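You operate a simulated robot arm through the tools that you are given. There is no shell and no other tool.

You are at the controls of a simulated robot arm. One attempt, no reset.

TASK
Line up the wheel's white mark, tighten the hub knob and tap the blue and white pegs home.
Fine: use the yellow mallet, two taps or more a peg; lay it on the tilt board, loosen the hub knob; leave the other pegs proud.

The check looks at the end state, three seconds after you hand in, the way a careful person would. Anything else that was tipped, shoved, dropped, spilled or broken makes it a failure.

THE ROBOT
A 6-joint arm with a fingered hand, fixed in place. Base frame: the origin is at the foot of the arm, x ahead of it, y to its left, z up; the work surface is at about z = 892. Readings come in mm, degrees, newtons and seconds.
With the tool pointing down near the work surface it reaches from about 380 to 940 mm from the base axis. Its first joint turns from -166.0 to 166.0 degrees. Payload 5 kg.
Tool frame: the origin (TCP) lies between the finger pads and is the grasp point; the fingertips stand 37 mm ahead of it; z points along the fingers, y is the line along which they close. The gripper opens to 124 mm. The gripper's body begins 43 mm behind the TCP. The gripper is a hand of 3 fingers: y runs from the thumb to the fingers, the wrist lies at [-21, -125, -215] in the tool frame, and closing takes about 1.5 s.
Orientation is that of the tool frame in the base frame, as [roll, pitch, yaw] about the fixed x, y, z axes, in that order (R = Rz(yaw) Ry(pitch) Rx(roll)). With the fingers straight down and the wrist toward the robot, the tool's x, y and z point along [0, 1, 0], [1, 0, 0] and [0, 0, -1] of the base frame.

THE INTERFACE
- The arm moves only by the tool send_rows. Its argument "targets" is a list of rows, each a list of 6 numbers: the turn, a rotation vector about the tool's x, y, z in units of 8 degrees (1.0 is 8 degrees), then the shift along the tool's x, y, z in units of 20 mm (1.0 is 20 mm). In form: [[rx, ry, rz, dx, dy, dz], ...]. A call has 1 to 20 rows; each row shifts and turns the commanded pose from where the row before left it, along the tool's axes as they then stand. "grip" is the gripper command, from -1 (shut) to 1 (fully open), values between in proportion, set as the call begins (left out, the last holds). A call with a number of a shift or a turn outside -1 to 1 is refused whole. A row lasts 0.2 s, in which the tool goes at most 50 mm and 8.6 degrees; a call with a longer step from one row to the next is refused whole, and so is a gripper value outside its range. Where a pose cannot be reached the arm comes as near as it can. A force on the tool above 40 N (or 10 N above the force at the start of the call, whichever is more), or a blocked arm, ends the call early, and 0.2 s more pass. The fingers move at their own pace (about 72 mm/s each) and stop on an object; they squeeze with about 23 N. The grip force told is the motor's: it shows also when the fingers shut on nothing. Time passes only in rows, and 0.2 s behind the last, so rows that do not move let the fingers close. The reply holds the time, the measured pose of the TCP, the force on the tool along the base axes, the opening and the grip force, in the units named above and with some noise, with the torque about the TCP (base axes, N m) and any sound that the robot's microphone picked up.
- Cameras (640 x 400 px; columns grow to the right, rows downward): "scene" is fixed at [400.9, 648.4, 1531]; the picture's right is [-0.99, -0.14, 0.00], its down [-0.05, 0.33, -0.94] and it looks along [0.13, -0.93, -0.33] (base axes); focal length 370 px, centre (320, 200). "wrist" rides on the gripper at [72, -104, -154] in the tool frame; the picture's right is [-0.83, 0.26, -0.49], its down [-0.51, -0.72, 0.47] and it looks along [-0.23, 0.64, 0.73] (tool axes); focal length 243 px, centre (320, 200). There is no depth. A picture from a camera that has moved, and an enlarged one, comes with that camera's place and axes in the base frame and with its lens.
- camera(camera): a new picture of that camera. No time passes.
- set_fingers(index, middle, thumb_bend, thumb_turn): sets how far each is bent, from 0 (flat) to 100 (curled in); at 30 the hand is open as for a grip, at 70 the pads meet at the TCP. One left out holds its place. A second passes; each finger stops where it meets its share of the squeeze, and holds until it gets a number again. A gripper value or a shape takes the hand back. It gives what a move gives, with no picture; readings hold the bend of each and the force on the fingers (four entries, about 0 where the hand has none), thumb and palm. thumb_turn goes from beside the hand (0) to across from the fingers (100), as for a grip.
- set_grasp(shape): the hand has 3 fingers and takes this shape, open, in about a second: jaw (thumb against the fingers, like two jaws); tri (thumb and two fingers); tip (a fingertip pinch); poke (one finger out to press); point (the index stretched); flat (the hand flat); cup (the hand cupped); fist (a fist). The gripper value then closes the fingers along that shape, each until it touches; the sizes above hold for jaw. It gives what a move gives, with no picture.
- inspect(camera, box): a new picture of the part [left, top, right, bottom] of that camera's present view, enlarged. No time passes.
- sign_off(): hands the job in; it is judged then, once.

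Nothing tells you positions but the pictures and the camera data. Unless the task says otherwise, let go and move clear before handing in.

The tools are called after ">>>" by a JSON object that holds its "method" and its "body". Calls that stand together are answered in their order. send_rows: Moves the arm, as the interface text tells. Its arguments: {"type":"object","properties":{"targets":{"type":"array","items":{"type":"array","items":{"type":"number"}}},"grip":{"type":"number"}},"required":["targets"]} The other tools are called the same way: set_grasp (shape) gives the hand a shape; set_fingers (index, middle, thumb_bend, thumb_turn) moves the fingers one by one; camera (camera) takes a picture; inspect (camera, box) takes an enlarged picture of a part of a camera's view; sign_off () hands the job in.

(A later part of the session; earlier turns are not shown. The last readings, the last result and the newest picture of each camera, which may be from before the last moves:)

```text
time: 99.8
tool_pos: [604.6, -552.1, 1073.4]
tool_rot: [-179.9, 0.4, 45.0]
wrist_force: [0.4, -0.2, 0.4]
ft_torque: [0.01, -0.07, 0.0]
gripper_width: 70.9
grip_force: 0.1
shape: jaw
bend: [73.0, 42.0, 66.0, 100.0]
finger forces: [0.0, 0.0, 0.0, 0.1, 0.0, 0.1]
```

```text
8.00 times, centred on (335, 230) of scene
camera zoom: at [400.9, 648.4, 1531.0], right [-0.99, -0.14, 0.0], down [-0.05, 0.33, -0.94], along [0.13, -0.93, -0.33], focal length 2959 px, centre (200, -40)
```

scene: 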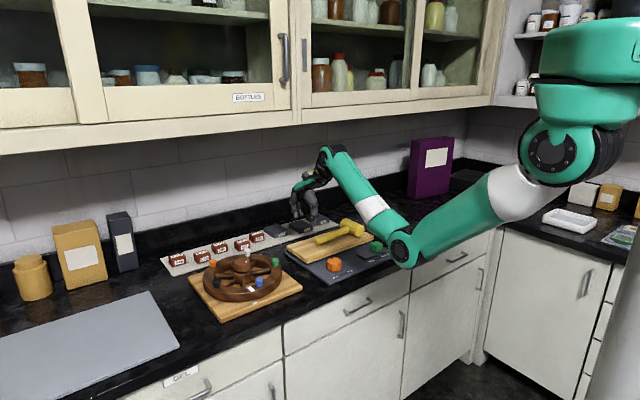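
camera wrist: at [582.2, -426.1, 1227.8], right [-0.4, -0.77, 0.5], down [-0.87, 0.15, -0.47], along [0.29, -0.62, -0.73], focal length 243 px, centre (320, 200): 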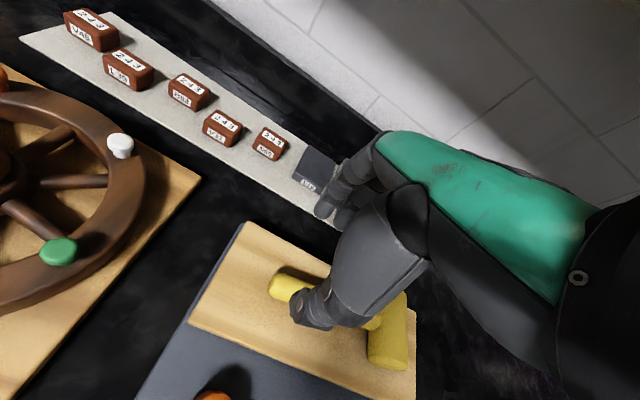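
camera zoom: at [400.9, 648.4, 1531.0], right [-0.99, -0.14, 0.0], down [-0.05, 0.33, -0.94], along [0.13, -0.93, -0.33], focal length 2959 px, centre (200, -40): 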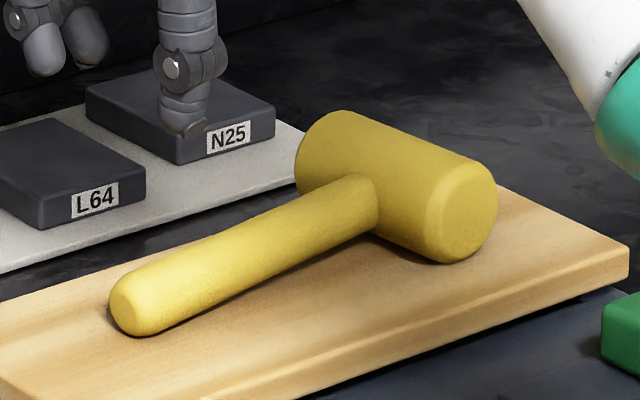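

The mallet lies at C ≈ (493, -687) with its head axis at about -38° and the head about 88 mm long. I'll open fully, line the fingers up with the two end faces, and come down over the head.

>>> {"method": "send_rows", "body": {"targets": [[0, 0, -0.875, 0, 0, 0], [0, 0, 0, -0.972, -0.027, 0], [0, 0, 0, -0.972, -0.027, 0], [0, 0, 0, -0.972, -0.027, 0], [0, 0, 0, -0.972, -0.027, 0], [0, 0, 0, -0.972, -0.027, 0], [0, 0, 0, -0.972, -0.027, 0], [0, 0, 0, -0.972, -0.027, 0], [0, 0, 0, -0.972, -0.027, 0], [0, 0, 0, -0.972, -0.027, 0], [0, 0, 0, 0, 0, 0.8], [0, 0, 0, 0, 0, 0.8]], "grip": 1}}

>>> {"method": "camera", "body": {"camera": "wrist"}}

>>> {"method": "inspect", "body": {"camera": "scene", "box": [290, 170, 390, 250]}}

```text
time: 102.4
tool_pos: [490.1, -687.2, 1041.6]
tool_rot: [-179.8, 0.4, 52.2]
wrist_force: [-0.6, -0.1, 0.1]
ft_torque: [0.01, 0.0, -0.02]
gripper_width: 123.6
grip_force: 0.2
shape: jaw
bend: [30.0, 30.0, 30.0, 98.0]
finger forces: [0.0, 0.0, 0.0, 0.0, 0.0, 0.1]
```

```text
taken
camera wrist: at [453.8, -565.7, 1195.1], right [-0.3, -0.81, 0.5], down [-0.88, 0.04, -0.47], along [0.36, -0.58, -0.73], focal length 243 px, centre (320, 200)
```

wrist: 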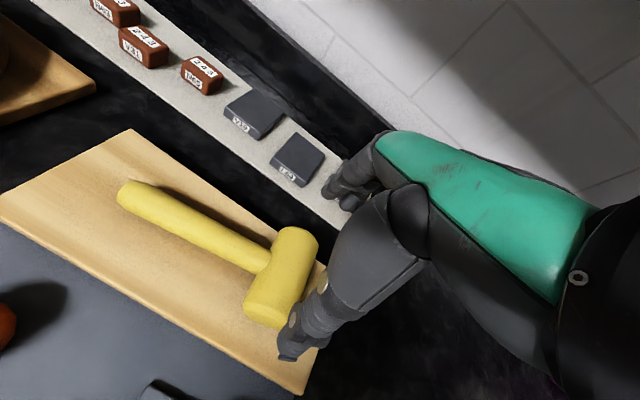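

```text
5.00 times, centred on (340, 210) of scene
camera zoom: at [400.9, 648.4, 1531.0], right [-0.99, -0.14, 0.0], down [-0.05, 0.33, -0.94], along [0.13, -0.93, -0.33], focal length 1849 px, centre (220, 150)
```

zoom: 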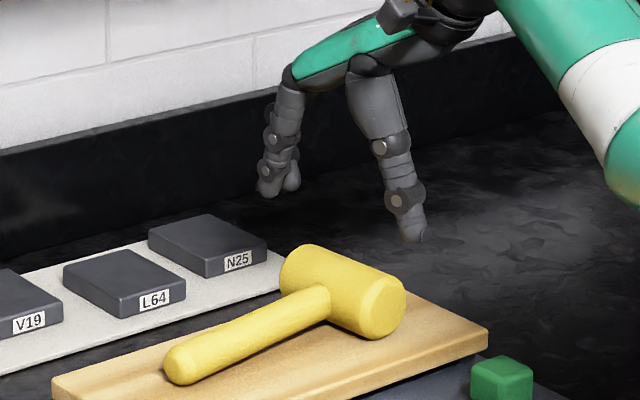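

>>> {"method": "inspect", "body": {"camera": "wrist", "box": [100, 160, 340, 380]}}

```text
1.82 times, centred on (220, 270) of wrist
camera zoom: at [453.8, -565.7, 1195.1], right [-0.3, -0.81, 0.5], down [-0.88, 0.04, -0.47], along [0.36, -0.58, -0.73], focal length 441 px, centre (502, 73)
```

zoom: 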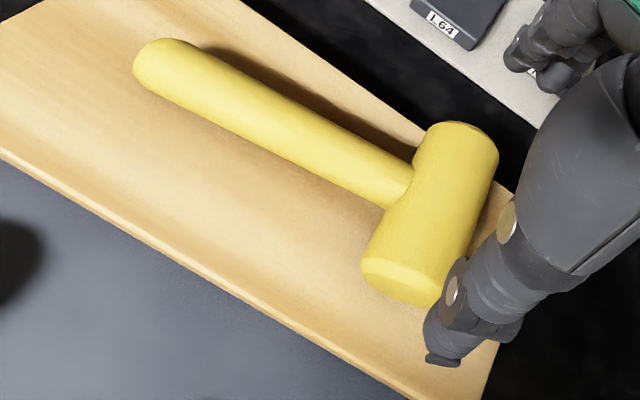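

The head's faces line up with the fingers within a couple of millimetres. Lowering over the head.

>>> {"method": "send_rows", "body": {"targets": [[0, 0, 0, 0.3, 0.08, 0], [0, 0, 0, 0, 0, 0.9], [0, 0, 0, 0, 0, 0.9], [0, 0, 0, 0, 0, 0.9], [0, 0, 0, 0, 0, 0.9], [0, 0, 0, 0, 0, 0.7]]}}

>>> {"method": "inspect", "body": {"camera": "scene", "box": [300, 190, 390, 260]}}

>>> {"method": "inspect", "body": {"camera": "wrist", "box": [100, 160, 340, 380]}}

```text
time: 103.8
tool_pos: [496.3, -683.9, 958.2]
tool_rot: [179.9, 0.5, 52.2]
wrist_force: [-6.7, 5.8, 21.0]
ft_torque: [0.68, 0.82, 0.01]
gripper_width: 124.2
grip_force: 0.0
shape: jaw
bend: [30.0, 30.0, 26.0, 97.0]
finger forces: [0.1, 0.0, 0.0, 0.1, 15.2, 0.1]
```

```text
5.71 times, centred on (345, 225) of scene
camera zoom: at [400.9, 648.4, 1531.0], right [-0.99, -0.14, 0.0], down [-0.05, 0.33, -0.94], along [0.13, -0.93, -0.33], focal length 2113 px, centre (177, 57)
```

zoom: 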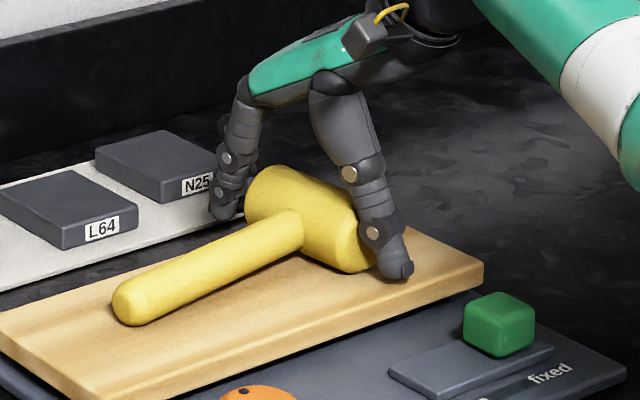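

```text
1.82 times, centred on (220, 270) of wrist
camera zoom: at [459.8, -562.1, 1112.0], right [-0.3, -0.81, 0.5], down [-0.88, 0.04, -0.47], along [0.36, -0.58, -0.73], focal length 441 px, centre (502, 73)
```

zoom: 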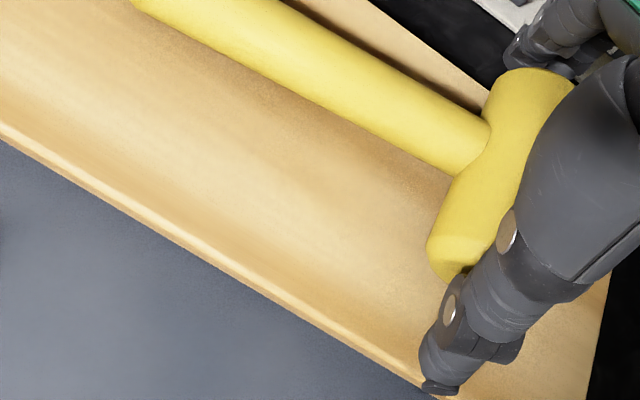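

The thumb tip is touching the board. I'll raise about 6 mm and then close on the faces.

>>> {"method": "send_rows", "body": {"targets": [[0, 0, 0, 0, 0, -0.3], [0, 0, 0, 0, 0, 0]]}}

>>> {"method": "send_rows", "body": {"targets": [[0, 0, 0, 0, 0, 0], [0, 0, 0, 0, 0, 0], [0, 0, 0, 0, 0, 0], [0, 0, 0, 0, 0, 0], [0, 0, 0, 0, 0, 0], [0, 0, 0, 0, 0, 0], [0, 0, 0, 0, 0, 0]], "grip": -1}}

>>> {"method": "inspect", "body": {"camera": "scene", "box": [300, 190, 390, 260]}}

>>> {"method": "inspect", "body": {"camera": "wrist", "box": [100, 160, 340, 380]}}

```text
time: 104.4
tool_pos: [496.5, -682.9, 959.6]
tool_rot: [-179.7, 0.4, 52.2]
wrist_force: [-4.6, 1.9, 1.5]
ft_torque: [0.04, 0.04, 0.08]
gripper_width: 123.8
grip_force: 0.1
shape: jaw
bend: [30.0, 30.0, 27.0, 98.0]
finger forces: [0.1, 0.1, 0.0, 0.1, 4.2, 0.0]
```

```text
time: 106.0
tool_pos: [496.7, -684.8, 960.4]
tool_rot: [-179.8, 0.3, 52.2]
wrist_force: [-1.6, 3.6, 0.0]
ft_torque: [-0.04, -0.09, 0.05]
gripper_width: 102.5
grip_force: 23.2
shape: jaw
bend: [27.0, 36.0, 34.0, 98.0]
finger forces: [18.7, 9.7, 0.0, 0.0, 33.3, 0.1]
```

```text
5.71 times, centred on (345, 225) of scene
camera zoom: at [400.9, 648.4, 1531.0], right [-0.99, -0.14, 0.0], down [-0.05, 0.33, -0.94], along [0.13, -0.93, -0.33], focal length 2113 px, centre (177, 57)
```

zoom: 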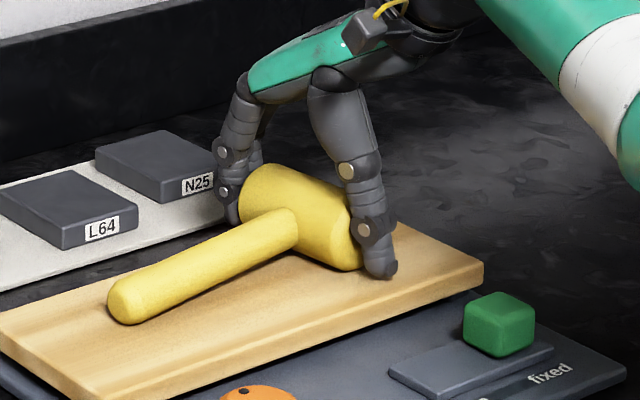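

```text
1.82 times, centred on (220, 270) of wrist
camera zoom: at [460.0, -561.7, 1115.3], right [-0.3, -0.81, 0.5], down [-0.88, 0.04, -0.47], along [0.36, -0.58, -0.73], focal length 441 px, centre (502, 73)
```

zoom: 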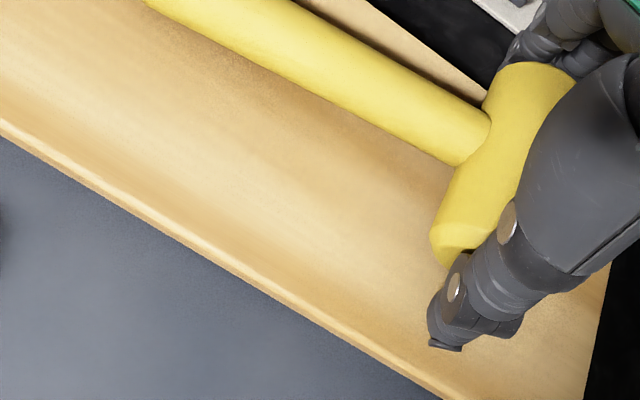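

That's a firm hold: 33 N on the thumb against 28 N on the fingers. I'll lift gently and see how the handle hangs.

>>> {"method": "send_rows", "body": {"targets": [[0, 0, 0, 0, 0, -0.3], [0, 0, 0, 0, 0, -0.4], [0, 0, 0, 0, 0, -0.5], [0, 0, 0, 0, 0, -0.5], [0, 0, 0, 0, 0, -0.5], [0, 0, 0, 0, 0, -0.3], [0, 0, 0, 0, 0, 0]]}}

>>> {"method": "inspect", "body": {"camera": "scene", "box": [290, 170, 390, 250]}}

>>> {"method": "camera", "body": {"camera": "wrist"}}

```text
time: 107.6
tool_pos: [497.3, -683.4, 1010.6]
tool_rot: [-179.8, 0.4, 52.2]
wrist_force: [-0.4, 0.3, -2.8]
ft_torque: [-0.04, 0.03, 0.02]
gripper_width: 102.7
grip_force: 22.2
shape: jaw
bend: [26.0, 36.0, 34.0, 98.0]
finger forces: [20.2, 11.0, 0.0, 0.0, 32.3, 0.0]
```

```text
5.00 times, centred on (340, 210) of scene
camera zoom: at [400.9, 648.4, 1531.0], right [-0.99, -0.14, 0.0], down [-0.05, 0.33, -0.94], along [0.13, -0.93, -0.33], focal length 1849 px, centre (220, 150)
```

zoom: 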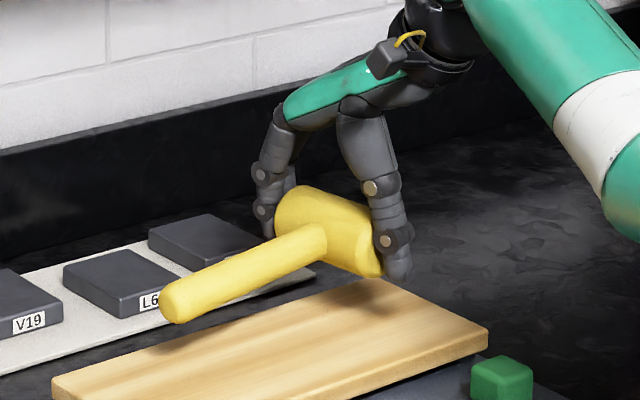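

```text
taken
camera wrist: at [459.5, -561.0, 1164.7], right [-0.3, -0.81, 0.5], down [-0.88, 0.04, -0.47], along [0.36, -0.58, -0.73], focal length 243 px, centre (320, 200)
```

wrist: 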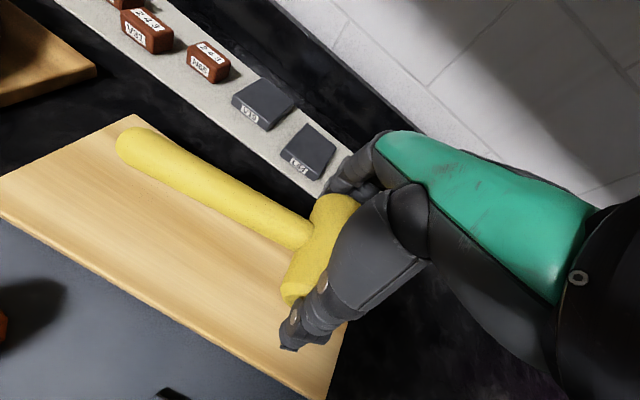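

Now it hangs level, with the handle horizontal and the torque small. I'll raise it and carry it to the blue peg, turning so the handle points out over the front of the counter.

>>> {"method": "send_rows", "body": {"targets": [[0, 0, 0, 0, 0, -0.6], [0, 0, 0, 0, 0, -0.9], [0, 0, 0, 0, 0, -0.9], [0, 0, 0, 0, 0, -0.9], [0, 0, 0, 0, 0, -0.6], [0, 0, 0, 0.4, -0.1, 0], [0, 0, 0, 0.8, -0.2, 0], [0, 0, 0, 0.95, -0.2, 0], [0, 0, 0, 0.95, -0.2, 0], [0, 0, 0, 0.95, -0.2, 0], [0, 0, 0, 0.95, -0.2, 0], [0, 0, 0, 0.95, -0.2, 0], [0, 0, 0, 0.95, -0.2, 0], [0, 0, 0, 0.95, -0.2, 0], [0, 0, 0, 0.95, -0.2, 0], [0, 0, 0, 0.95, -0.2, 0], [0, 0, 0, 0.8, -0.2, 0], [0, 0, 0, 0.4, -0.1, 0]]}}

>>> {"method": "send_rows", "body": {"targets": [[0, 0, -0.5, 0, 0, 0], [0, 0, -0.8, 0, 0, 0], [0, 0, -0.8, 0, 0, 0], [0, 0, -0.8, 0, 0, 0], [0, 0, -0.57, 0, 0, 0], [0, 0, 0, 0, 0, 0]]}}

>>> {"method": "camera", "body": {"camera": "wrist"}}

```text
time: 111.4
tool_pos: [597.8, -480.8, 1087.7]
tool_rot: [-179.8, 0.5, 52.2]
wrist_force: [0.0, 1.0, -3.3]
ft_torque: [-0.07, 0.06, -0.03]
gripper_width: 102.8
grip_force: 23.6
shape: jaw
bend: [26.0, 36.0, 34.0, 98.0]
finger forces: [20.3, 11.0, 0.0, 0.1, 32.2, 0.0]
```

```text
time: 112.8
tool_pos: [594.5, -481.4, 1087.6]
tool_rot: [-179.7, 0.3, 80.0]
wrist_force: [-0.8, -0.4, -3.9]
ft_torque: [-0.09, 0.03, -0.01]
gripper_width: 102.8
grip_force: 23.6
shape: jaw
bend: [26.0, 36.0, 34.0, 98.0]
finger forces: [19.5, 11.2, 0.0, 0.0, 31.8, 0.0]
```

```text
taken
camera wrist: at [505.5, -390.7, 1242.2], right [0.12, -0.86, 0.49], down [-0.8, -0.38, -0.46], along [0.59, -0.34, -0.73], focal length 243 px, centre (320, 200)
```

wrist: 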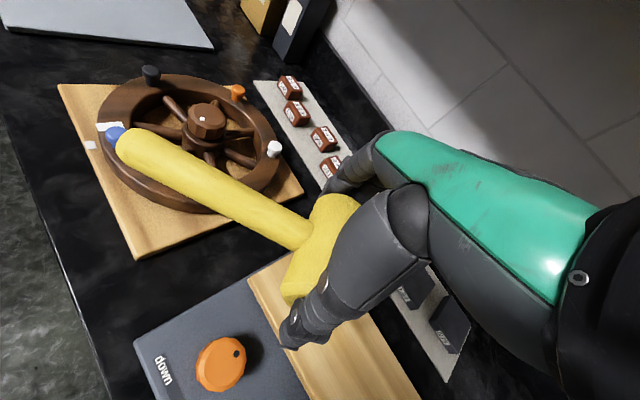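

>>> {"method": "send_rows", "body": {"targets": [[0, 0, 0, 0.45, 0.13, 0], [0, 0, 0, 0.93, 0.267, 0], [0, 0, 0, 0.93, 0.267, 0], [0, 0, 0, 0.93, 0.267, 0], [0, 0, 0, 0.93, 0.267, 0], [0, 0, 0, 0.93, 0.267, 0], [0, 0, 0, 0.93, 0.267, 0], [0, 0, 0, 0.93, 0.267, 0], [0, 0, 0, 0.93, 0.267, 0], [0, 0, 0, 0.93, 0.267, 0], [0, 0, 0, 0.93, 0.267, 0], [0, 0, 0, 0.93, 0.267, 0], [0, 0, 0, 0.93, 0.267, 0], [0, 0, 0, 0.96, 0.27, 0], [0, 0, 0, 0, 0, 0.6], [0, 0, 0, 0, 0, 0.9], [0, 0, 0, 0, 0, 0.9], [0, 0, 0, 0, 0, 0.7], [0, 0, 0, 0, 0, 0]]}}

>>> {"method": "inspect", "body": {"camera": "scene", "box": [190, 220, 310, 310]}}

>>> {"method": "camera", "body": {"camera": "wrist"}}

```text
time: 116.8
tool_pos: [708.7, -246.6, 1024.8]
tool_rot: [-179.7, 0.3, 79.8]
wrist_force: [0.2, 0.0, -2.6]
ft_torque: [0.0, -0.01, -0.01]
gripper_width: 102.9
grip_force: 22.9
shape: jaw
bend: [26.0, 36.0, 34.0, 98.0]
finger forces: [19.3, 11.2, 0.0, 0.1, 31.7, 0.0]
```

```text
4.44 times, centred on (250, 265) of scene
camera zoom: at [400.9, 648.4, 1531.0], right [-0.99, -0.14, 0.0], down [-0.05, 0.33, -0.94], along [0.13, -0.93, -0.33], focal length 1644 px, centre (631, -89)
```

zoom: 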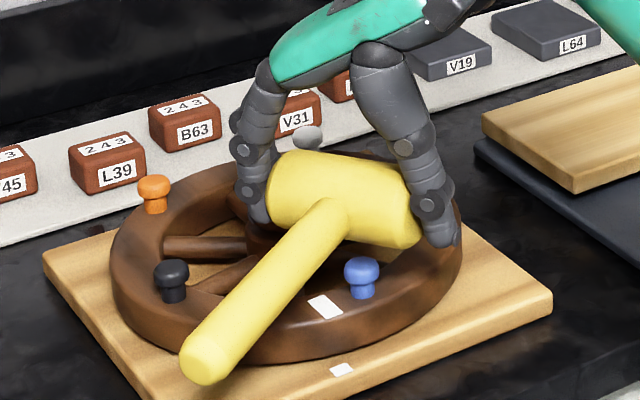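

```text
taken
camera wrist: at [619.9, -156.4, 1178.1], right [0.12, -0.86, 0.49], down [-0.8, -0.38, -0.46], along [0.59, -0.34, -0.73], focal length 243 px, centre (320, 200)
```

wrist: 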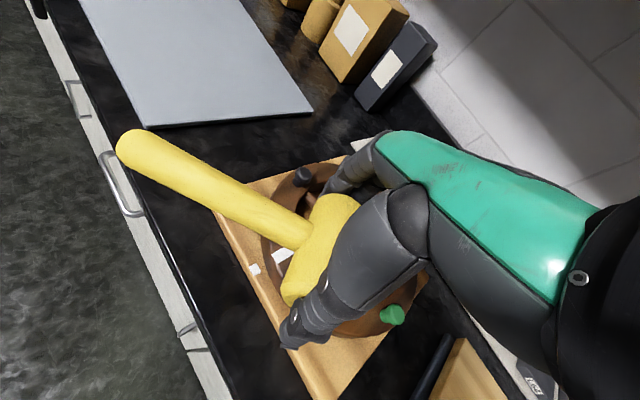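

The head is centred over the blue peg to within about 3 mm, with a gap of roughly 23 mm. First proper tap: approach, quick down stroke, and back up.

>>> {"method": "send_rows", "body": {"targets": [[0, 0, 0, 0, 0, 0.6], [0, 0, 0, 0, 0, 0], [0, 0, 0, 0, 0, 0.9], [0, 0, 0, 0, 0, -0.9], [0, 0, 0, 0, 0, 0]]}}

>>> {"method": "inspect", "body": {"camera": "scene", "box": [190, 220, 310, 310]}}

```text
time: 118.0
tool_pos: [709.5, -245.7, 1011.5]
tool_rot: [-179.7, 0.4, 79.9]
wrist_force: [1.2, 0.2, -2.7]
ft_torque: [-0.09, 0.02, 0.0]
gripper_width: 102.9
grip_force: 22.9
shape: jaw
bend: [26.0, 36.0, 34.0, 98.0]
finger forces: [19.4, 11.1, 0.1, 0.1, 31.7, 0.1]
```

```text
4.44 times, centred on (250, 265) of scene
camera zoom: at [400.9, 648.4, 1531.0], right [-0.99, -0.14, 0.0], down [-0.05, 0.33, -0.94], along [0.13, -0.93, -0.33], focal length 1644 px, centre (631, -89)
```

zoom: 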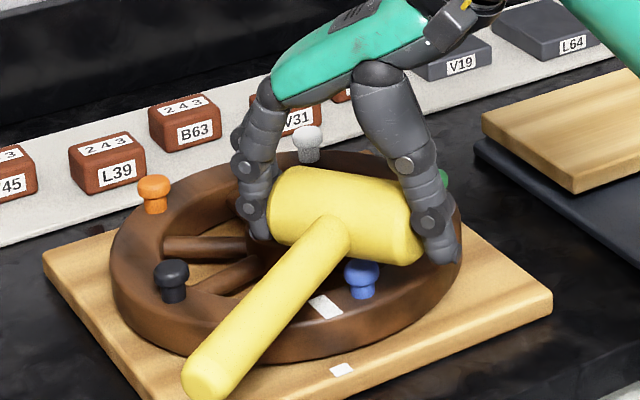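

>>> {"method": "send_rows", "body": {"targets": [[0, 0, 0, 0, 0, 0.95]]}}

>>> {"method": "inspect", "body": {"camera": "scene", "box": [220, 240, 300, 300]}}

```text
time: 118.4
tool_pos: [709.6, -247.0, 993.7]
tool_rot: [-179.8, 0.4, 80.0]
wrist_force: [-2.4, 1.2, 2.1]
ft_torque: [0.02, 0.14, -0.03]
gripper_width: 102.7
grip_force: 22.9
shape: jaw
bend: [26.0, 36.0, 34.0, 98.0]
finger forces: [18.4, 10.4, 0.0, 0.1, 34.1, 0.0]
```

```text
6.67 times, centred on (260, 270) of scene
camera zoom: at [400.9, 648.4, 1531.0], right [-0.99, -0.14, 0.0], down [-0.05, 0.33, -0.94], along [0.13, -0.93, -0.33], focal length 2466 px, centre (720, -267)
```

zoom: 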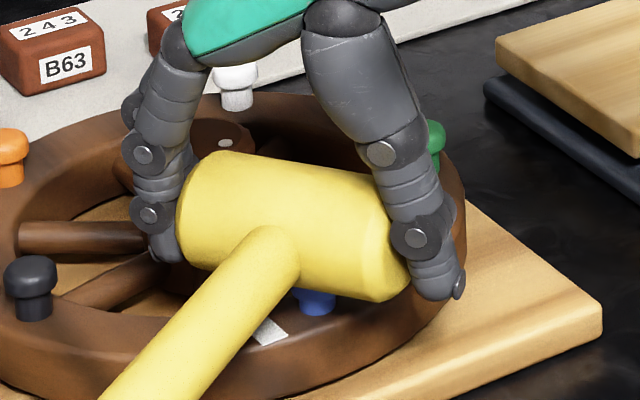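

Contact shows about 5 N here. I'll raise to see how far the peg has gone.

>>> {"method": "send_rows", "body": {"targets": [[0, 0, 0, 0, 0, -1], [0, 0, 0, 0, 0, -1], [0, 0, 0, 0, 0, -0.5], [0, 0, 0, 0, 0, 0]]}}

>>> {"method": "inspect", "body": {"camera": "scene", "box": [220, 250, 290, 300]}}

```text
time: 119.4
tool_pos: [708.9, -247.1, 1043.6]
tool_rot: [-179.6, 0.3, 79.9]
wrist_force: [-0.3, -0.4, -2.6]
ft_torque: [-0.09, 0.02, -0.03]
gripper_width: 102.8
grip_force: 23.0
shape: jaw
bend: [26.0, 36.0, 34.0, 98.0]
finger forces: [19.3, 11.2, 0.0, 0.0, 31.7, 0.0]
```

```text
8.00 times, centred on (255, 275) of scene
camera zoom: at [400.9, 648.4, 1531.0], right [-0.99, -0.14, 0.0], down [-0.05, 0.33, -0.94], along [0.13, -0.93, -0.33], focal length 2959 px, centre (840, -400)
```

zoom: 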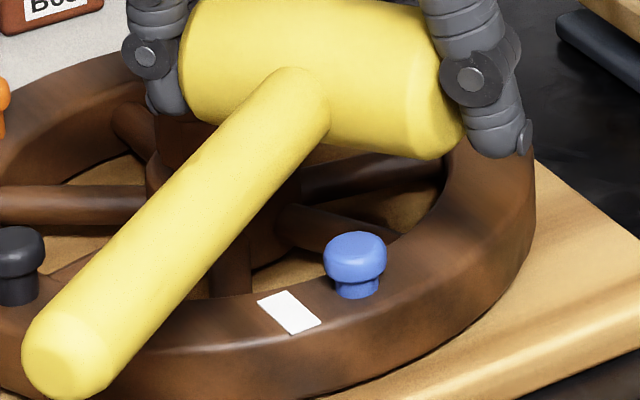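

The taps work: the peg has sunk roughly 4 mm. Next tap, a bit deeper.

>>> {"method": "send_rows", "body": {"targets": [[0, 0, 0, 0, 0, 0.96], [0, 0, 0, 0, 0, 0.96], [0, 0, 0, 0, 0, 0], [0, 0, 0, 0, 0, 1], [0, 0, 0, 0, 0, -1], [0, 0, 0, 0, 0, -1], [0, 0, 0, 0, 0, -0.9], [0, 0, 0, 0, 0, 0]]}}

>>> {"method": "inspect", "body": {"camera": "scene", "box": [220, 250, 290, 300]}}

```text
time: 121.2
tool_pos: [709.0, -247.2, 1044.7]
tool_rot: [-179.6, 0.3, 79.9]
wrist_force: [-0.1, 0.0, -3.2]
ft_torque: [-0.09, 0.02, -0.01]
gripper_width: 102.7
grip_force: 23.2
shape: jaw
bend: [26.0, 36.0, 34.0, 98.0]
finger forces: [19.2, 11.2, 0.0, 0.0, 31.6, 0.1]
```

```text
8.00 times, centred on (255, 275) of scene
camera zoom: at [400.9, 648.4, 1531.0], right [-0.99, -0.14, 0.0], down [-0.05, 0.33, -0.94], along [0.13, -0.93, -0.33], focal length 2959 px, centre (840, -400)
```

zoom: 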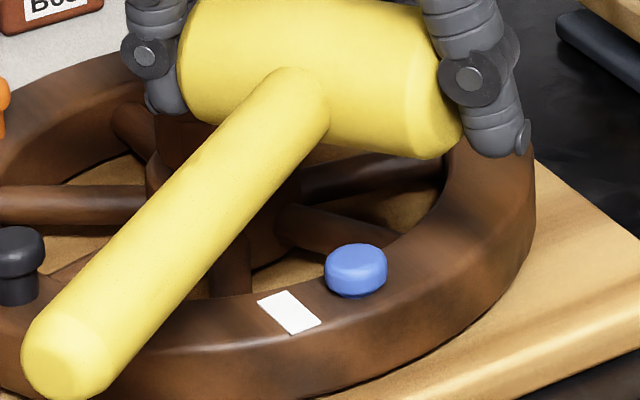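

>>> {"method": "inspect", "body": {"camera": "scene", "box": [250, 270, 280, 292]}}

>>> {"method": "inspect", "body": {"camera": "scene", "box": [205, 265, 235, 287]}}

```text
16.00 times, centred on (265, 281) of scene
camera zoom: at [400.9, 648.4, 1531.0], right [-0.99, -0.14, 0.0], down [-0.05, 0.33, -0.94], along [0.13, -0.93, -0.33], focal length 5917 px, centre (1200, -1096)
```

zoom: 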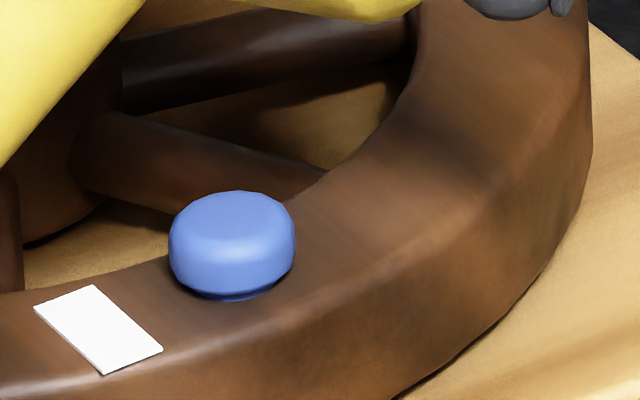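

```text
16.00 times, centred on (220, 276) of scene
camera zoom: at [400.9, 648.4, 1531.0], right [-0.99, -0.14, 0.0], down [-0.05, 0.33, -0.94], along [0.13, -0.93, -0.33], focal length 5917 px, centre (1920, -1016)
```

zoom: 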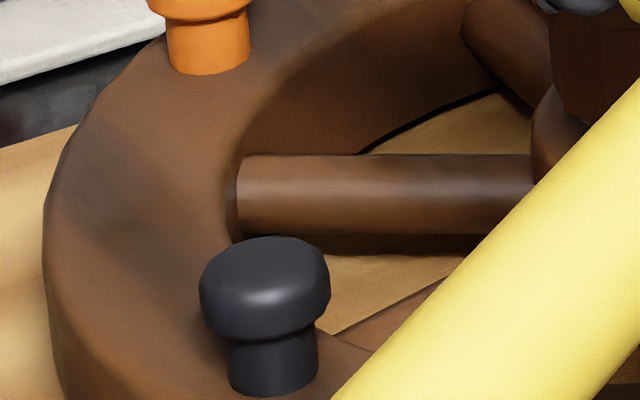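

The blue peg is within about 1.5 mm of seated. One more tap, slightly deeper.

>>> {"method": "send_rows", "body": {"targets": [[0, 0, 0, 0, 0, 0.96], [0, 0, 0, 0, 0, 0.96], [0, 0, 0, 0, 0, 0.2], [0, 0, 0, 0, 0, 1], [0, 0, 0, 0, 0, -1], [0, 0, 0, 0, 0, -1], [0, 0, 0, 0, 0, -0.9], [0, 0, 0, 0, 0, 0]]}}

>>> {"method": "inspect", "body": {"camera": "scene", "box": [250, 270, 280, 292]}}

```text
time: 123.0
tool_pos: [707.0, -247.4, 1039.2]
tool_rot: [-179.6, 0.2, 79.9]
wrist_force: [-0.3, 0.0, -2.3]
ft_torque: [-0.05, 0.0, 0.01]
gripper_width: 103.1
grip_force: 23.2
shape: jaw
bend: [26.0, 36.0, 34.0, 98.0]
finger forces: [19.3, 11.2, 0.1, 0.0, 31.6, 0.0]
```

```text
16.00 times, centred on (265, 281) of scene
camera zoom: at [400.9, 648.4, 1531.0], right [-0.99, -0.14, 0.0], down [-0.05, 0.33, -0.94], along [0.13, -0.93, -0.33], focal length 5917 px, centre (1200, -1096)
```

zoom: 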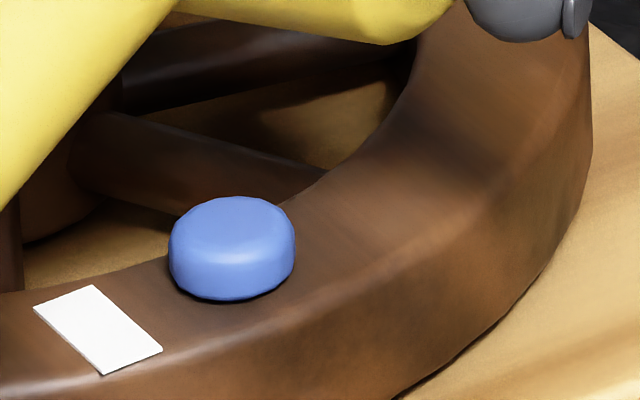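

It looks seated. I'll confirm with one more firm tap and read the force at the bottom.

>>> {"method": "send_rows", "body": {"targets": [[0, 0, 0, 0, 0, 0.96], [0, 0, 0, 0, 0, 0.9], [0, 0, 0, 0, 0, 1]]}}

>>> {"method": "send_rows", "body": {"targets": [[0, 0, 0, 0, 0, -1], [0, 0, 0, 0, 0, -1], [0, 0, 0, 0, 0, -1], [0, 0, 0, 0, 0, 0]]}}

>>> {"method": "inspect", "body": {"camera": "scene", "box": [250, 270, 280, 292]}}

>>> {"method": "camera", "body": {"camera": "wrist"}}

```text
time: 123.8
tool_pos: [708.0, -246.5, 986.1]
tool_rot: [179.8, 0.4, 79.9]
wrist_force: [-9.9, 2.7, 26.2]
ft_torque: [0.11, 0.35, 0.02]
gripper_width: 102.1
grip_force: 22.1
shape: jaw
bend: [26.0, 36.0, 34.0, 98.0]
finger forces: [15.8, 9.6, 0.1, 0.0, 41.2, 0.0]
```

```text
time: 124.8
tool_pos: [707.7, -247.7, 1039.8]
tool_rot: [-179.6, 0.2, 79.9]
wrist_force: [1.1, -0.5, -3.0]
ft_torque: [-0.08, -0.01, -0.03]
gripper_width: 103.0
grip_force: 23.2
shape: jaw
bend: [26.0, 36.0, 35.0, 98.0]
finger forces: [19.4, 11.1, 0.0, 0.0, 31.7, 0.1]
```

```text
16.00 times, centred on (265, 281) of scene
camera zoom: at [400.9, 648.4, 1531.0], right [-0.99, -0.14, 0.0], down [-0.05, 0.33, -0.94], along [0.13, -0.93, -0.33], focal length 5917 px, centre (1200, -1096)
```

zoom: 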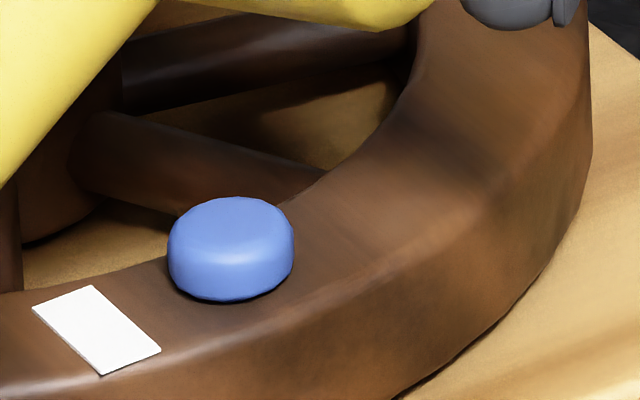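

```text
taken
camera wrist: at [619.3, -156.2, 1195.9], right [0.12, -0.86, 0.49], down [-0.8, -0.37, -0.46], along [0.58, -0.34, -0.73], focal length 243 px, centre (320, 200)
```

wrist: 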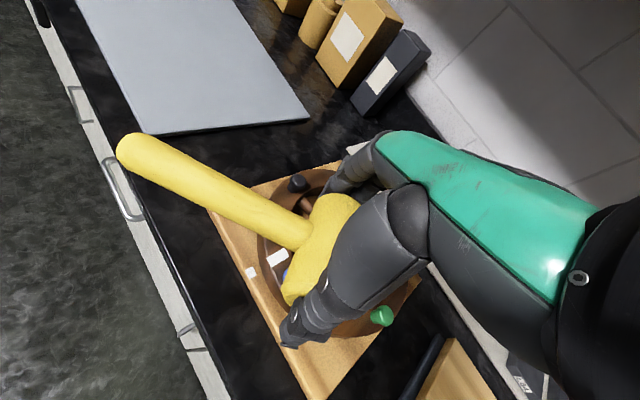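

The blue peg is home: 26 N at the bottom with no further travel. Now the white peg near (800, -428): I'll rise, move over, and turn so the handle passes between the knob and the orange peg.

>>> {"method": "send_rows", "body": {"targets": [[0, 0, 0, 0, 0, -0.8], [0, 0, 0, 0, 0, -0.9], [0, 0, 0, 0, 0, -0.6], [0, 0, 0, -0.43, 0.34, 0], [0, 0, 0, -0.863, 0.681, 0], [0, 0, 0, -0.863, 0.681, 0], [0, 0, 0, -0.863, 0.681, 0], [0, 0, 0, -0.863, 0.681, 0], [0, 0, 0, -0.863, 0.681, 0], [0, 0, 0, -0.863, 0.681, 0], [0, 0, 0, -0.863, 0.681, 0], [0, 0, 0, -0.863, 0.681, 0], [0, 0, 0, -0.43, 0.34, 0], [0, 0, 0.6, 0, 0, 0], [0, 0, 0.6, 0, 0, 0], [0, 0, 0.55, 0, 0, 0], [0, 0, 0, 0, 0, 0]]}}

>>> {"method": "inspect", "body": {"camera": "scene", "box": [170, 190, 310, 300]}}

>>> {"method": "camera", "body": {"camera": "wrist"}}

```text
time: 128.4
tool_pos: [801.9, -420.0, 1086.8]
tool_rot: [-179.8, 0.4, 65.9]
wrist_force: [0.7, -0.4, -2.9]
ft_torque: [-0.07, 0.02, 0.03]
gripper_width: 102.9
grip_force: 22.5
shape: jaw
bend: [26.0, 36.0, 35.0, 98.0]
finger forces: [19.0, 11.0, 0.0, 0.0, 31.2, 0.1]
```

```text
3.64 times, centred on (240, 245) of scene
camera zoom: at [400.9, 648.4, 1531.0], right [-0.99, -0.14, 0.0], down [-0.05, 0.33, -0.94], along [0.13, -0.93, -0.33], focal length 1345 px, centre (611, 36)
```

zoom: 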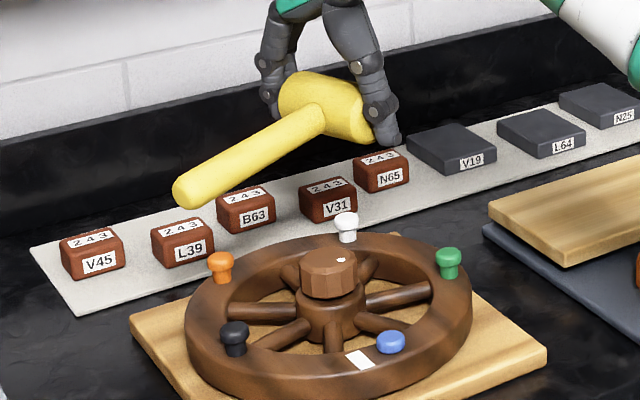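

```text
taken
camera wrist: at [737.5, -310.6, 1241.2], right [-0.1, -0.86, 0.5], down [-0.87, -0.17, -0.46], along [0.49, -0.48, -0.73], focal length 243 px, centre (320, 200)
```

wrist: 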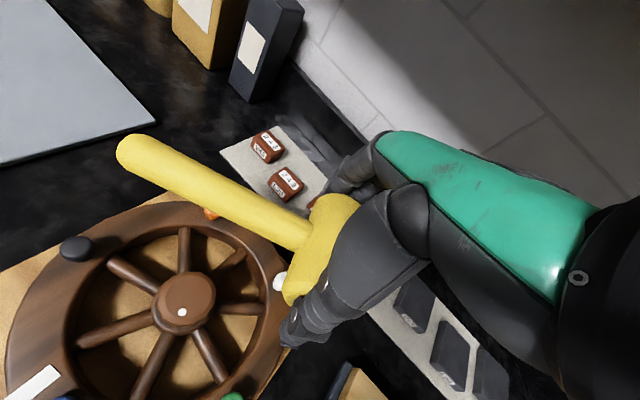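

The head is above the white peg, and the handle's line runs between the knob and the orange peg. I'll lower to just above it and check the clearances.

>>> {"method": "send_rows", "body": {"targets": [[0, 0, 0, 0, 0, 0.7], [0, 0, 0, 0, 0, 0.9], [0, 0, 0, 0, 0, 0.9], [0, 0, 0, 0, 0, 0.7], [0, 0, 0, 0, 0, 0.3], [0, 0, 0, 0, 0, 0]]}}

>>> {"method": "inspect", "body": {"camera": "scene", "box": [190, 210, 290, 290]}}

>>> {"method": "camera", "body": {"camera": "wrist"}}

```text
time: 129.8
tool_pos: [802.7, -422.4, 1016.8]
tool_rot: [-179.7, 0.4, 65.9]
wrist_force: [-0.8, 0.3, -3.3]
ft_torque: [-0.05, 0.01, 0.01]
gripper_width: 103.2
grip_force: 23.0
shape: jaw
bend: [26.0, 36.0, 35.0, 98.0]
finger forces: [19.0, 10.9, 0.0, 0.0, 31.0, 0.1]
```

```text
5.00 times, centred on (240, 250) of scene
camera zoom: at [400.9, 648.4, 1531.0], right [-0.99, -0.14, 0.0], down [-0.05, 0.33, -0.94], along [0.13, -0.93, -0.33], focal length 1849 px, centre (720, -50)
```

zoom: 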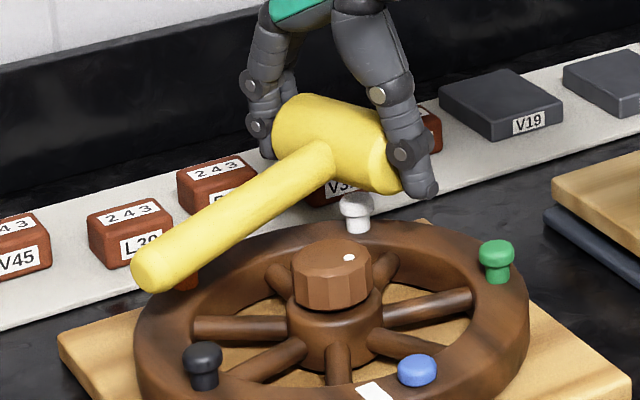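

```text
taken
camera wrist: at [737.3, -311.4, 1171.6], right [-0.1, -0.86, 0.5], down [-0.87, -0.17, -0.46], along [0.49, -0.48, -0.73], focal length 243 px, centre (320, 200)
```

wrist: 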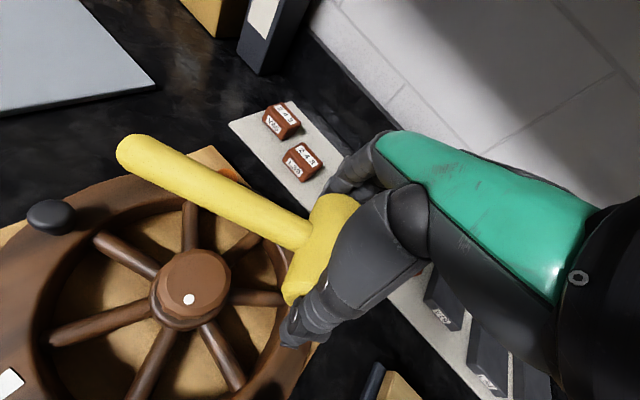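

Clearances look fine all round. First tap on the white peg.

>>> {"method": "send_rows", "body": {"targets": [[0, 0, 0, 0, 0, 0.4], [0, 0, 0, 0, 0, 0], [0, 0, 0, 0, 0, 0.85], [0, 0, 0, 0, 0, -0.9], [0, 0, 0, 0, 0, -0.5], [0, 0, 0, 0, 0, 0]]}}

>>> {"method": "inspect", "body": {"camera": "scene", "box": [220, 230, 280, 270]}}

```text
time: 131.2
tool_pos: [801.9, -420.9, 1020.4]
tool_rot: [-179.7, 0.4, 65.9]
wrist_force: [-0.4, -0.3, -3.2]
ft_torque: [-0.05, 0.02, -0.02]
gripper_width: 102.9
grip_force: 23.3
shape: jaw
bend: [26.0, 36.0, 35.0, 98.0]
finger forces: [19.0, 11.2, 0.0, 0.0, 31.1, 0.1]
```

```text
10.00 times, centred on (250, 250) of scene
camera zoom: at [400.9, 648.4, 1531.0], right [-0.99, -0.14, 0.0], down [-0.05, 0.33, -0.94], along [0.13, -0.93, -0.33], focal length 3698 px, centre (1020, -300)
```

zoom: 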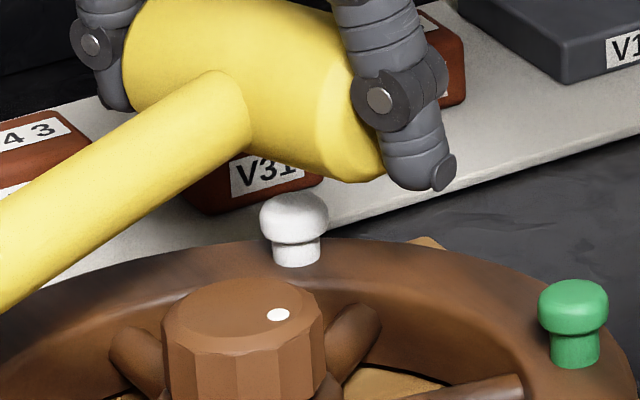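

The white peg sank about 3 mm. Second tap, deeper.

>>> {"method": "send_rows", "body": {"targets": [[0, 0, 0, 0, 0, 0.7], [0, 0, 0, 0, 0, 0], [0, 0, 0, 0, 0, 0.97], [0, 0, 0, 0, 0, -1], [0, 0, 0, 0, 0, -0.6], [0, 0, 0, 0, 0, 0]]}}

>>> {"method": "inspect", "body": {"camera": "scene", "box": [220, 230, 280, 270]}}

```text
time: 132.6
tool_pos: [802.5, -422.2, 1018.7]
tool_rot: [-179.7, 0.3, 65.9]
wrist_force: [0.3, -0.1, -3.7]
ft_torque: [-0.05, 0.06, 0.0]
gripper_width: 103.0
grip_force: 22.9
shape: jaw
bend: [26.0, 36.0, 35.0, 98.0]
finger forces: [19.1, 11.1, 0.0, 0.0, 31.1, 0.0]
```

```text
10.00 times, centred on (250, 250) of scene
camera zoom: at [400.9, 648.4, 1531.0], right [-0.99, -0.14, 0.0], down [-0.05, 0.33, -0.94], along [0.13, -0.93, -0.33], focal length 3698 px, centre (1020, -300)
```

zoom: 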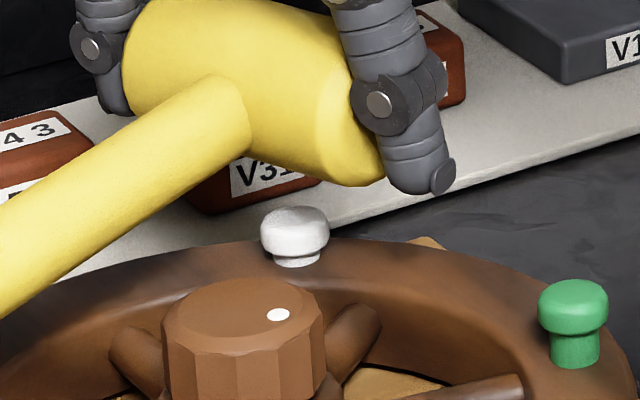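

Another 5 mm, with about 3 mm left. Third tap.

>>> {"method": "send_rows", "body": {"targets": [[0, 0, 0, 0, 0, 0.8], [0, 0, 0, 0, 0, 0], [0, 0, 0, 0, 0, 1], [0, 0, 0, 0, 0, -1], [0, 0, 0, 0, 0, -0.8], [0, 0, 0, 0, 0, 0]]}}

>>> {"method": "inspect", "body": {"camera": "scene", "box": [235, 240, 265, 262]}}

```text
time: 134.0
tool_pos: [803.2, -420.6, 1018.6]
tool_rot: [-179.7, 0.4, 65.9]
wrist_force: [0.5, 0.0, -3.5]
ft_torque: [-0.06, 0.07, 0.01]
gripper_width: 102.9
grip_force: 22.8
shape: jaw
bend: [26.0, 36.0, 35.0, 98.0]
finger forces: [19.1, 11.1, 0.0, 0.1, 31.3, 0.1]
```

```text
16.00 times, centred on (250, 251) of scene
camera zoom: at [400.9, 648.4, 1531.0], right [-0.99, -0.14, 0.0], down [-0.05, 0.33, -0.94], along [0.13, -0.93, -0.33], focal length 5917 px, centre (1440, -616)
```

zoom: 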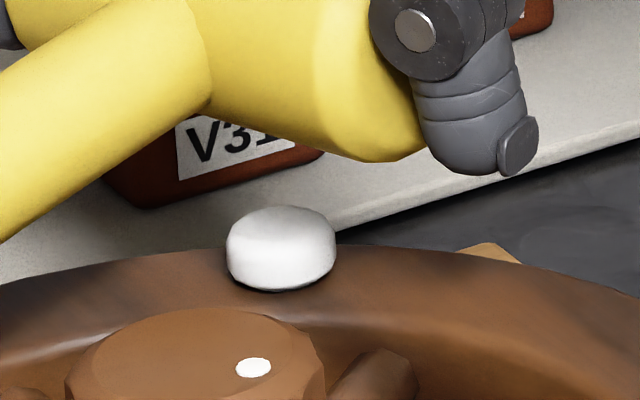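

The white peg looks seated. I'll confirm with a firm tap and a force reading at the bottom.

>>> {"method": "send_rows", "body": {"targets": [[0, 0, 0, 0, 0, 0.9], [0, 0, 0, 0, 0, 0], [0, 0, 0, 0, 0, 1]]}}

>>> {"method": "send_rows", "body": {"targets": [[0, 0, 0, 0, 0, -1], [0, 0, 0, 0, 0, -1], [0, 0, 0, 0, 0, -1], [0, 0, 0, 0, 0, -1], [0, 0, 0, 0, 0, -1], [0, 0, 0, 0, 0, 0]]}}

>>> {"method": "inspect", "body": {"camera": "scene", "box": [235, 240, 265, 262]}}

>>> {"method": "inspect", "body": {"camera": "scene", "box": [180, 230, 320, 330]}}

>>> {"method": "camera", "body": {"camera": "wrist"}}

```text
time: 134.8
tool_pos: [801.9, -420.1, 986.3]
tool_rot: [179.8, 0.5, 65.9]
wrist_force: [-8.4, 4.8, 20.5]
ft_torque: [0.15, 0.28, 0.02]
gripper_width: 102.4
grip_force: 23.2
shape: jaw
bend: [26.0, 36.0, 35.0, 98.0]
finger forces: [15.8, 9.3, 0.0, 0.0, 40.0, 0.0]
```

```text
time: 136.2
tool_pos: [803.0, -419.8, 1082.6]
tool_rot: [-179.7, 0.3, 65.9]
wrist_force: [-0.7, 0.5, -2.4]
ft_torque: [-0.08, 0.06, 0.01]
gripper_width: 103.2
grip_force: 22.7
shape: jaw
bend: [26.0, 36.0, 35.0, 98.0]
finger forces: [19.5, 11.2, 0.0, 0.0, 31.6, 0.0]
```

```text
16.00 times, centred on (250, 251) of scene
camera zoom: at [400.9, 648.4, 1531.0], right [-0.99, -0.14, 0.0], down [-0.05, 0.33, -0.94], along [0.13, -0.93, -0.33], focal length 5917 px, centre (1440, -616)
```

zoom: 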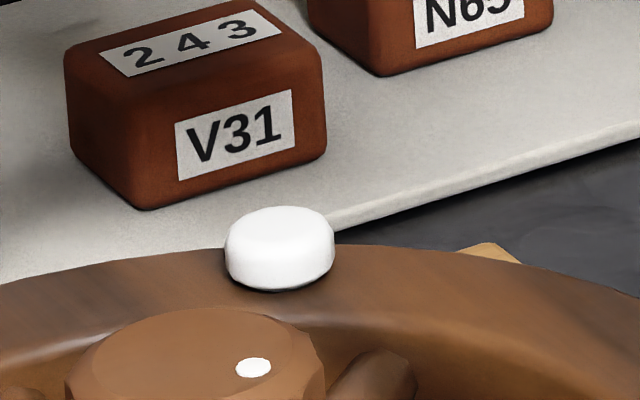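

```text
4.00 times, centred on (250, 280) of scene
camera zoom: at [400.9, 648.4, 1531.0], right [-0.99, -0.14, 0.0], down [-0.05, 0.33, -0.94], along [0.13, -0.93, -0.33], focal length 1479 px, centre (600, -120)
```

zoom: 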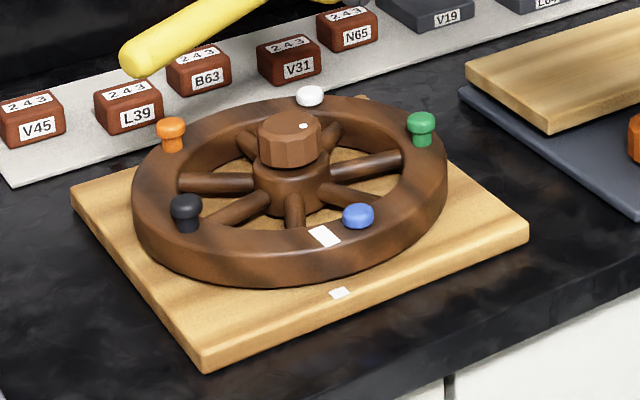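

```text
taken
camera wrist: at [737.8, -310.8, 1236.2], right [-0.1, -0.86, 0.5], down [-0.87, -0.17, -0.46], along [0.49, -0.48, -0.73], focal length 243 px, centre (320, 200)
```

wrist: 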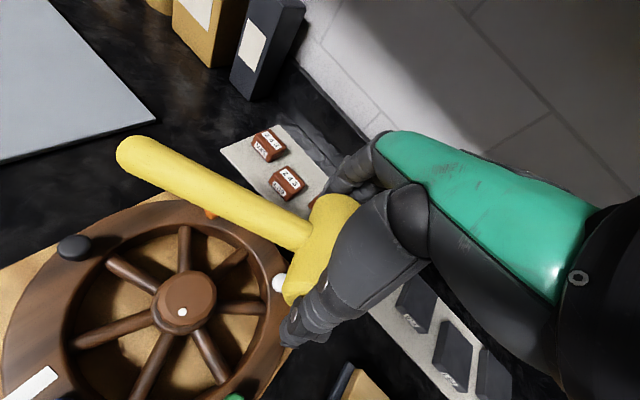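

Both pegs are home, and black, green and orange still stand proud. Now I'll carry the mallet back to the tilt board.

>>> {"method": "send_rows", "body": {"targets": [[0, 0, 0, -0.45, -0.24, 0], [0, 0, 0, -0.94, -0.497, 0], [0, 0, 0, -0.94, -0.497, 0], [0, 0, 0, -0.94, -0.497, 0], [0, 0, 0, -0.94, -0.497, 0], [0, 0, 0, -0.94, -0.497, 0], [0, 0, 0, -0.94, -0.497, 0], [0, 0, 0, -0.94, -0.497, 0], [0, 0, 0, -0.94, -0.497, 0], [0, 0, 0, -0.94, -0.497, 0], [0, 0, 0, -0.94, -0.497, 0], [0, 0, 0, -0.94, -0.497, 0], [0, 0, 0, -0.94, -0.497, 0], [0, 0, 0, -0.94, -0.497, 0], [0, 0, 0, -0.94, -0.497, 0], [0, 0, 0, -0.94, -0.497, 0], [0, 0, 0, -0.94, -0.497, 0], [0, 0, 0, -0.94, -0.497, 0], [0, 0, 0, -0.94, -0.497, 0], [0, 0, 0, -0.44, -0.234, 0]]}}

>>> {"method": "send_rows", "body": {"targets": [[0, 0, 0.6, 0, 0, 0], [0, 0, 0.8, 0, 0, 0], [0, 0, 0.8, 0, 0, 0], [0, 0, 0.41, 0, 0, 0], [0, 0, 0, 0, 0, 0]]}}

>>> {"method": "camera", "body": {"camera": "wrist"}}

>>> {"method": "inspect", "body": {"camera": "scene", "box": [270, 160, 400, 270]}}

```text
time: 140.4
tool_pos: [486.3, -670.1, 1082.1]
tool_rot: [-179.7, 0.3, 65.9]
wrist_force: [0.1, 0.7, -4.2]
ft_torque: [-0.05, 0.05, -0.04]
gripper_width: 103.0
grip_force: 22.8
shape: jaw
bend: [26.0, 36.0, 35.0, 98.0]
finger forces: [19.2, 11.0, 0.0, 0.0, 31.0, 0.1]
```

```text
time: 141.6
tool_pos: [485.3, -669.3, 1084.2]
tool_rot: [-179.9, 0.4, 44.9]
wrist_force: [0.1, 0.6, -3.0]
ft_torque: [-0.06, 0.05, 0.0]
gripper_width: 102.9
grip_force: 23.0
shape: jaw
bend: [26.0, 36.0, 35.0, 98.0]
finger forces: [19.0, 11.0, 0.0, 0.0, 31.0, 0.1]
```

```text
taken
camera wrist: at [463.8, -543.6, 1237.7], right [-0.4, -0.77, 0.5], down [-0.87, 0.15, -0.47], along [0.28, -0.62, -0.73], focal length 243 px, centre (320, 200)
```

wrist: 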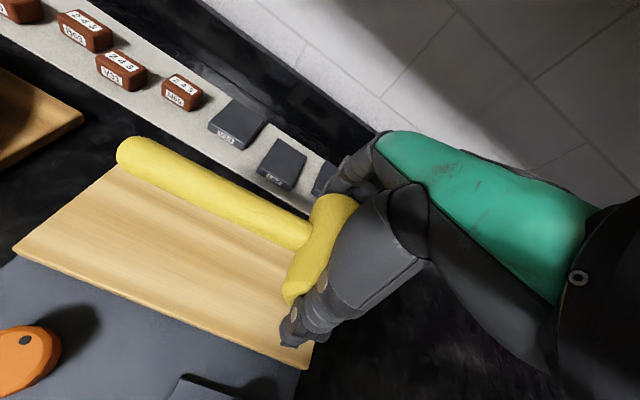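

```text
3.64 times, centred on (335, 215) of scene
camera zoom: at [400.9, 648.4, 1531.0], right [-0.99, -0.14, 0.0], down [-0.05, 0.33, -0.94], along [0.13, -0.93, -0.33], focal length 1345 px, centre (266, 146)
```

zoom: 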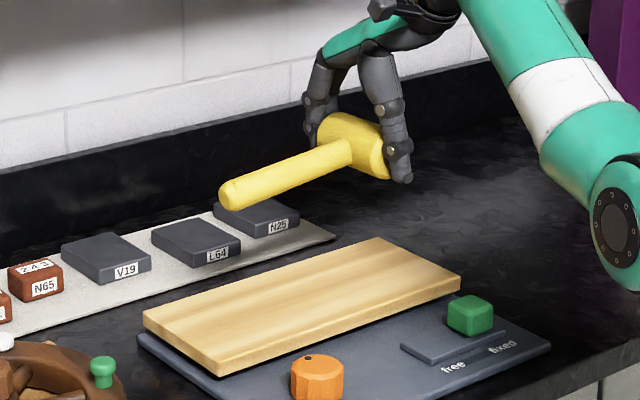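

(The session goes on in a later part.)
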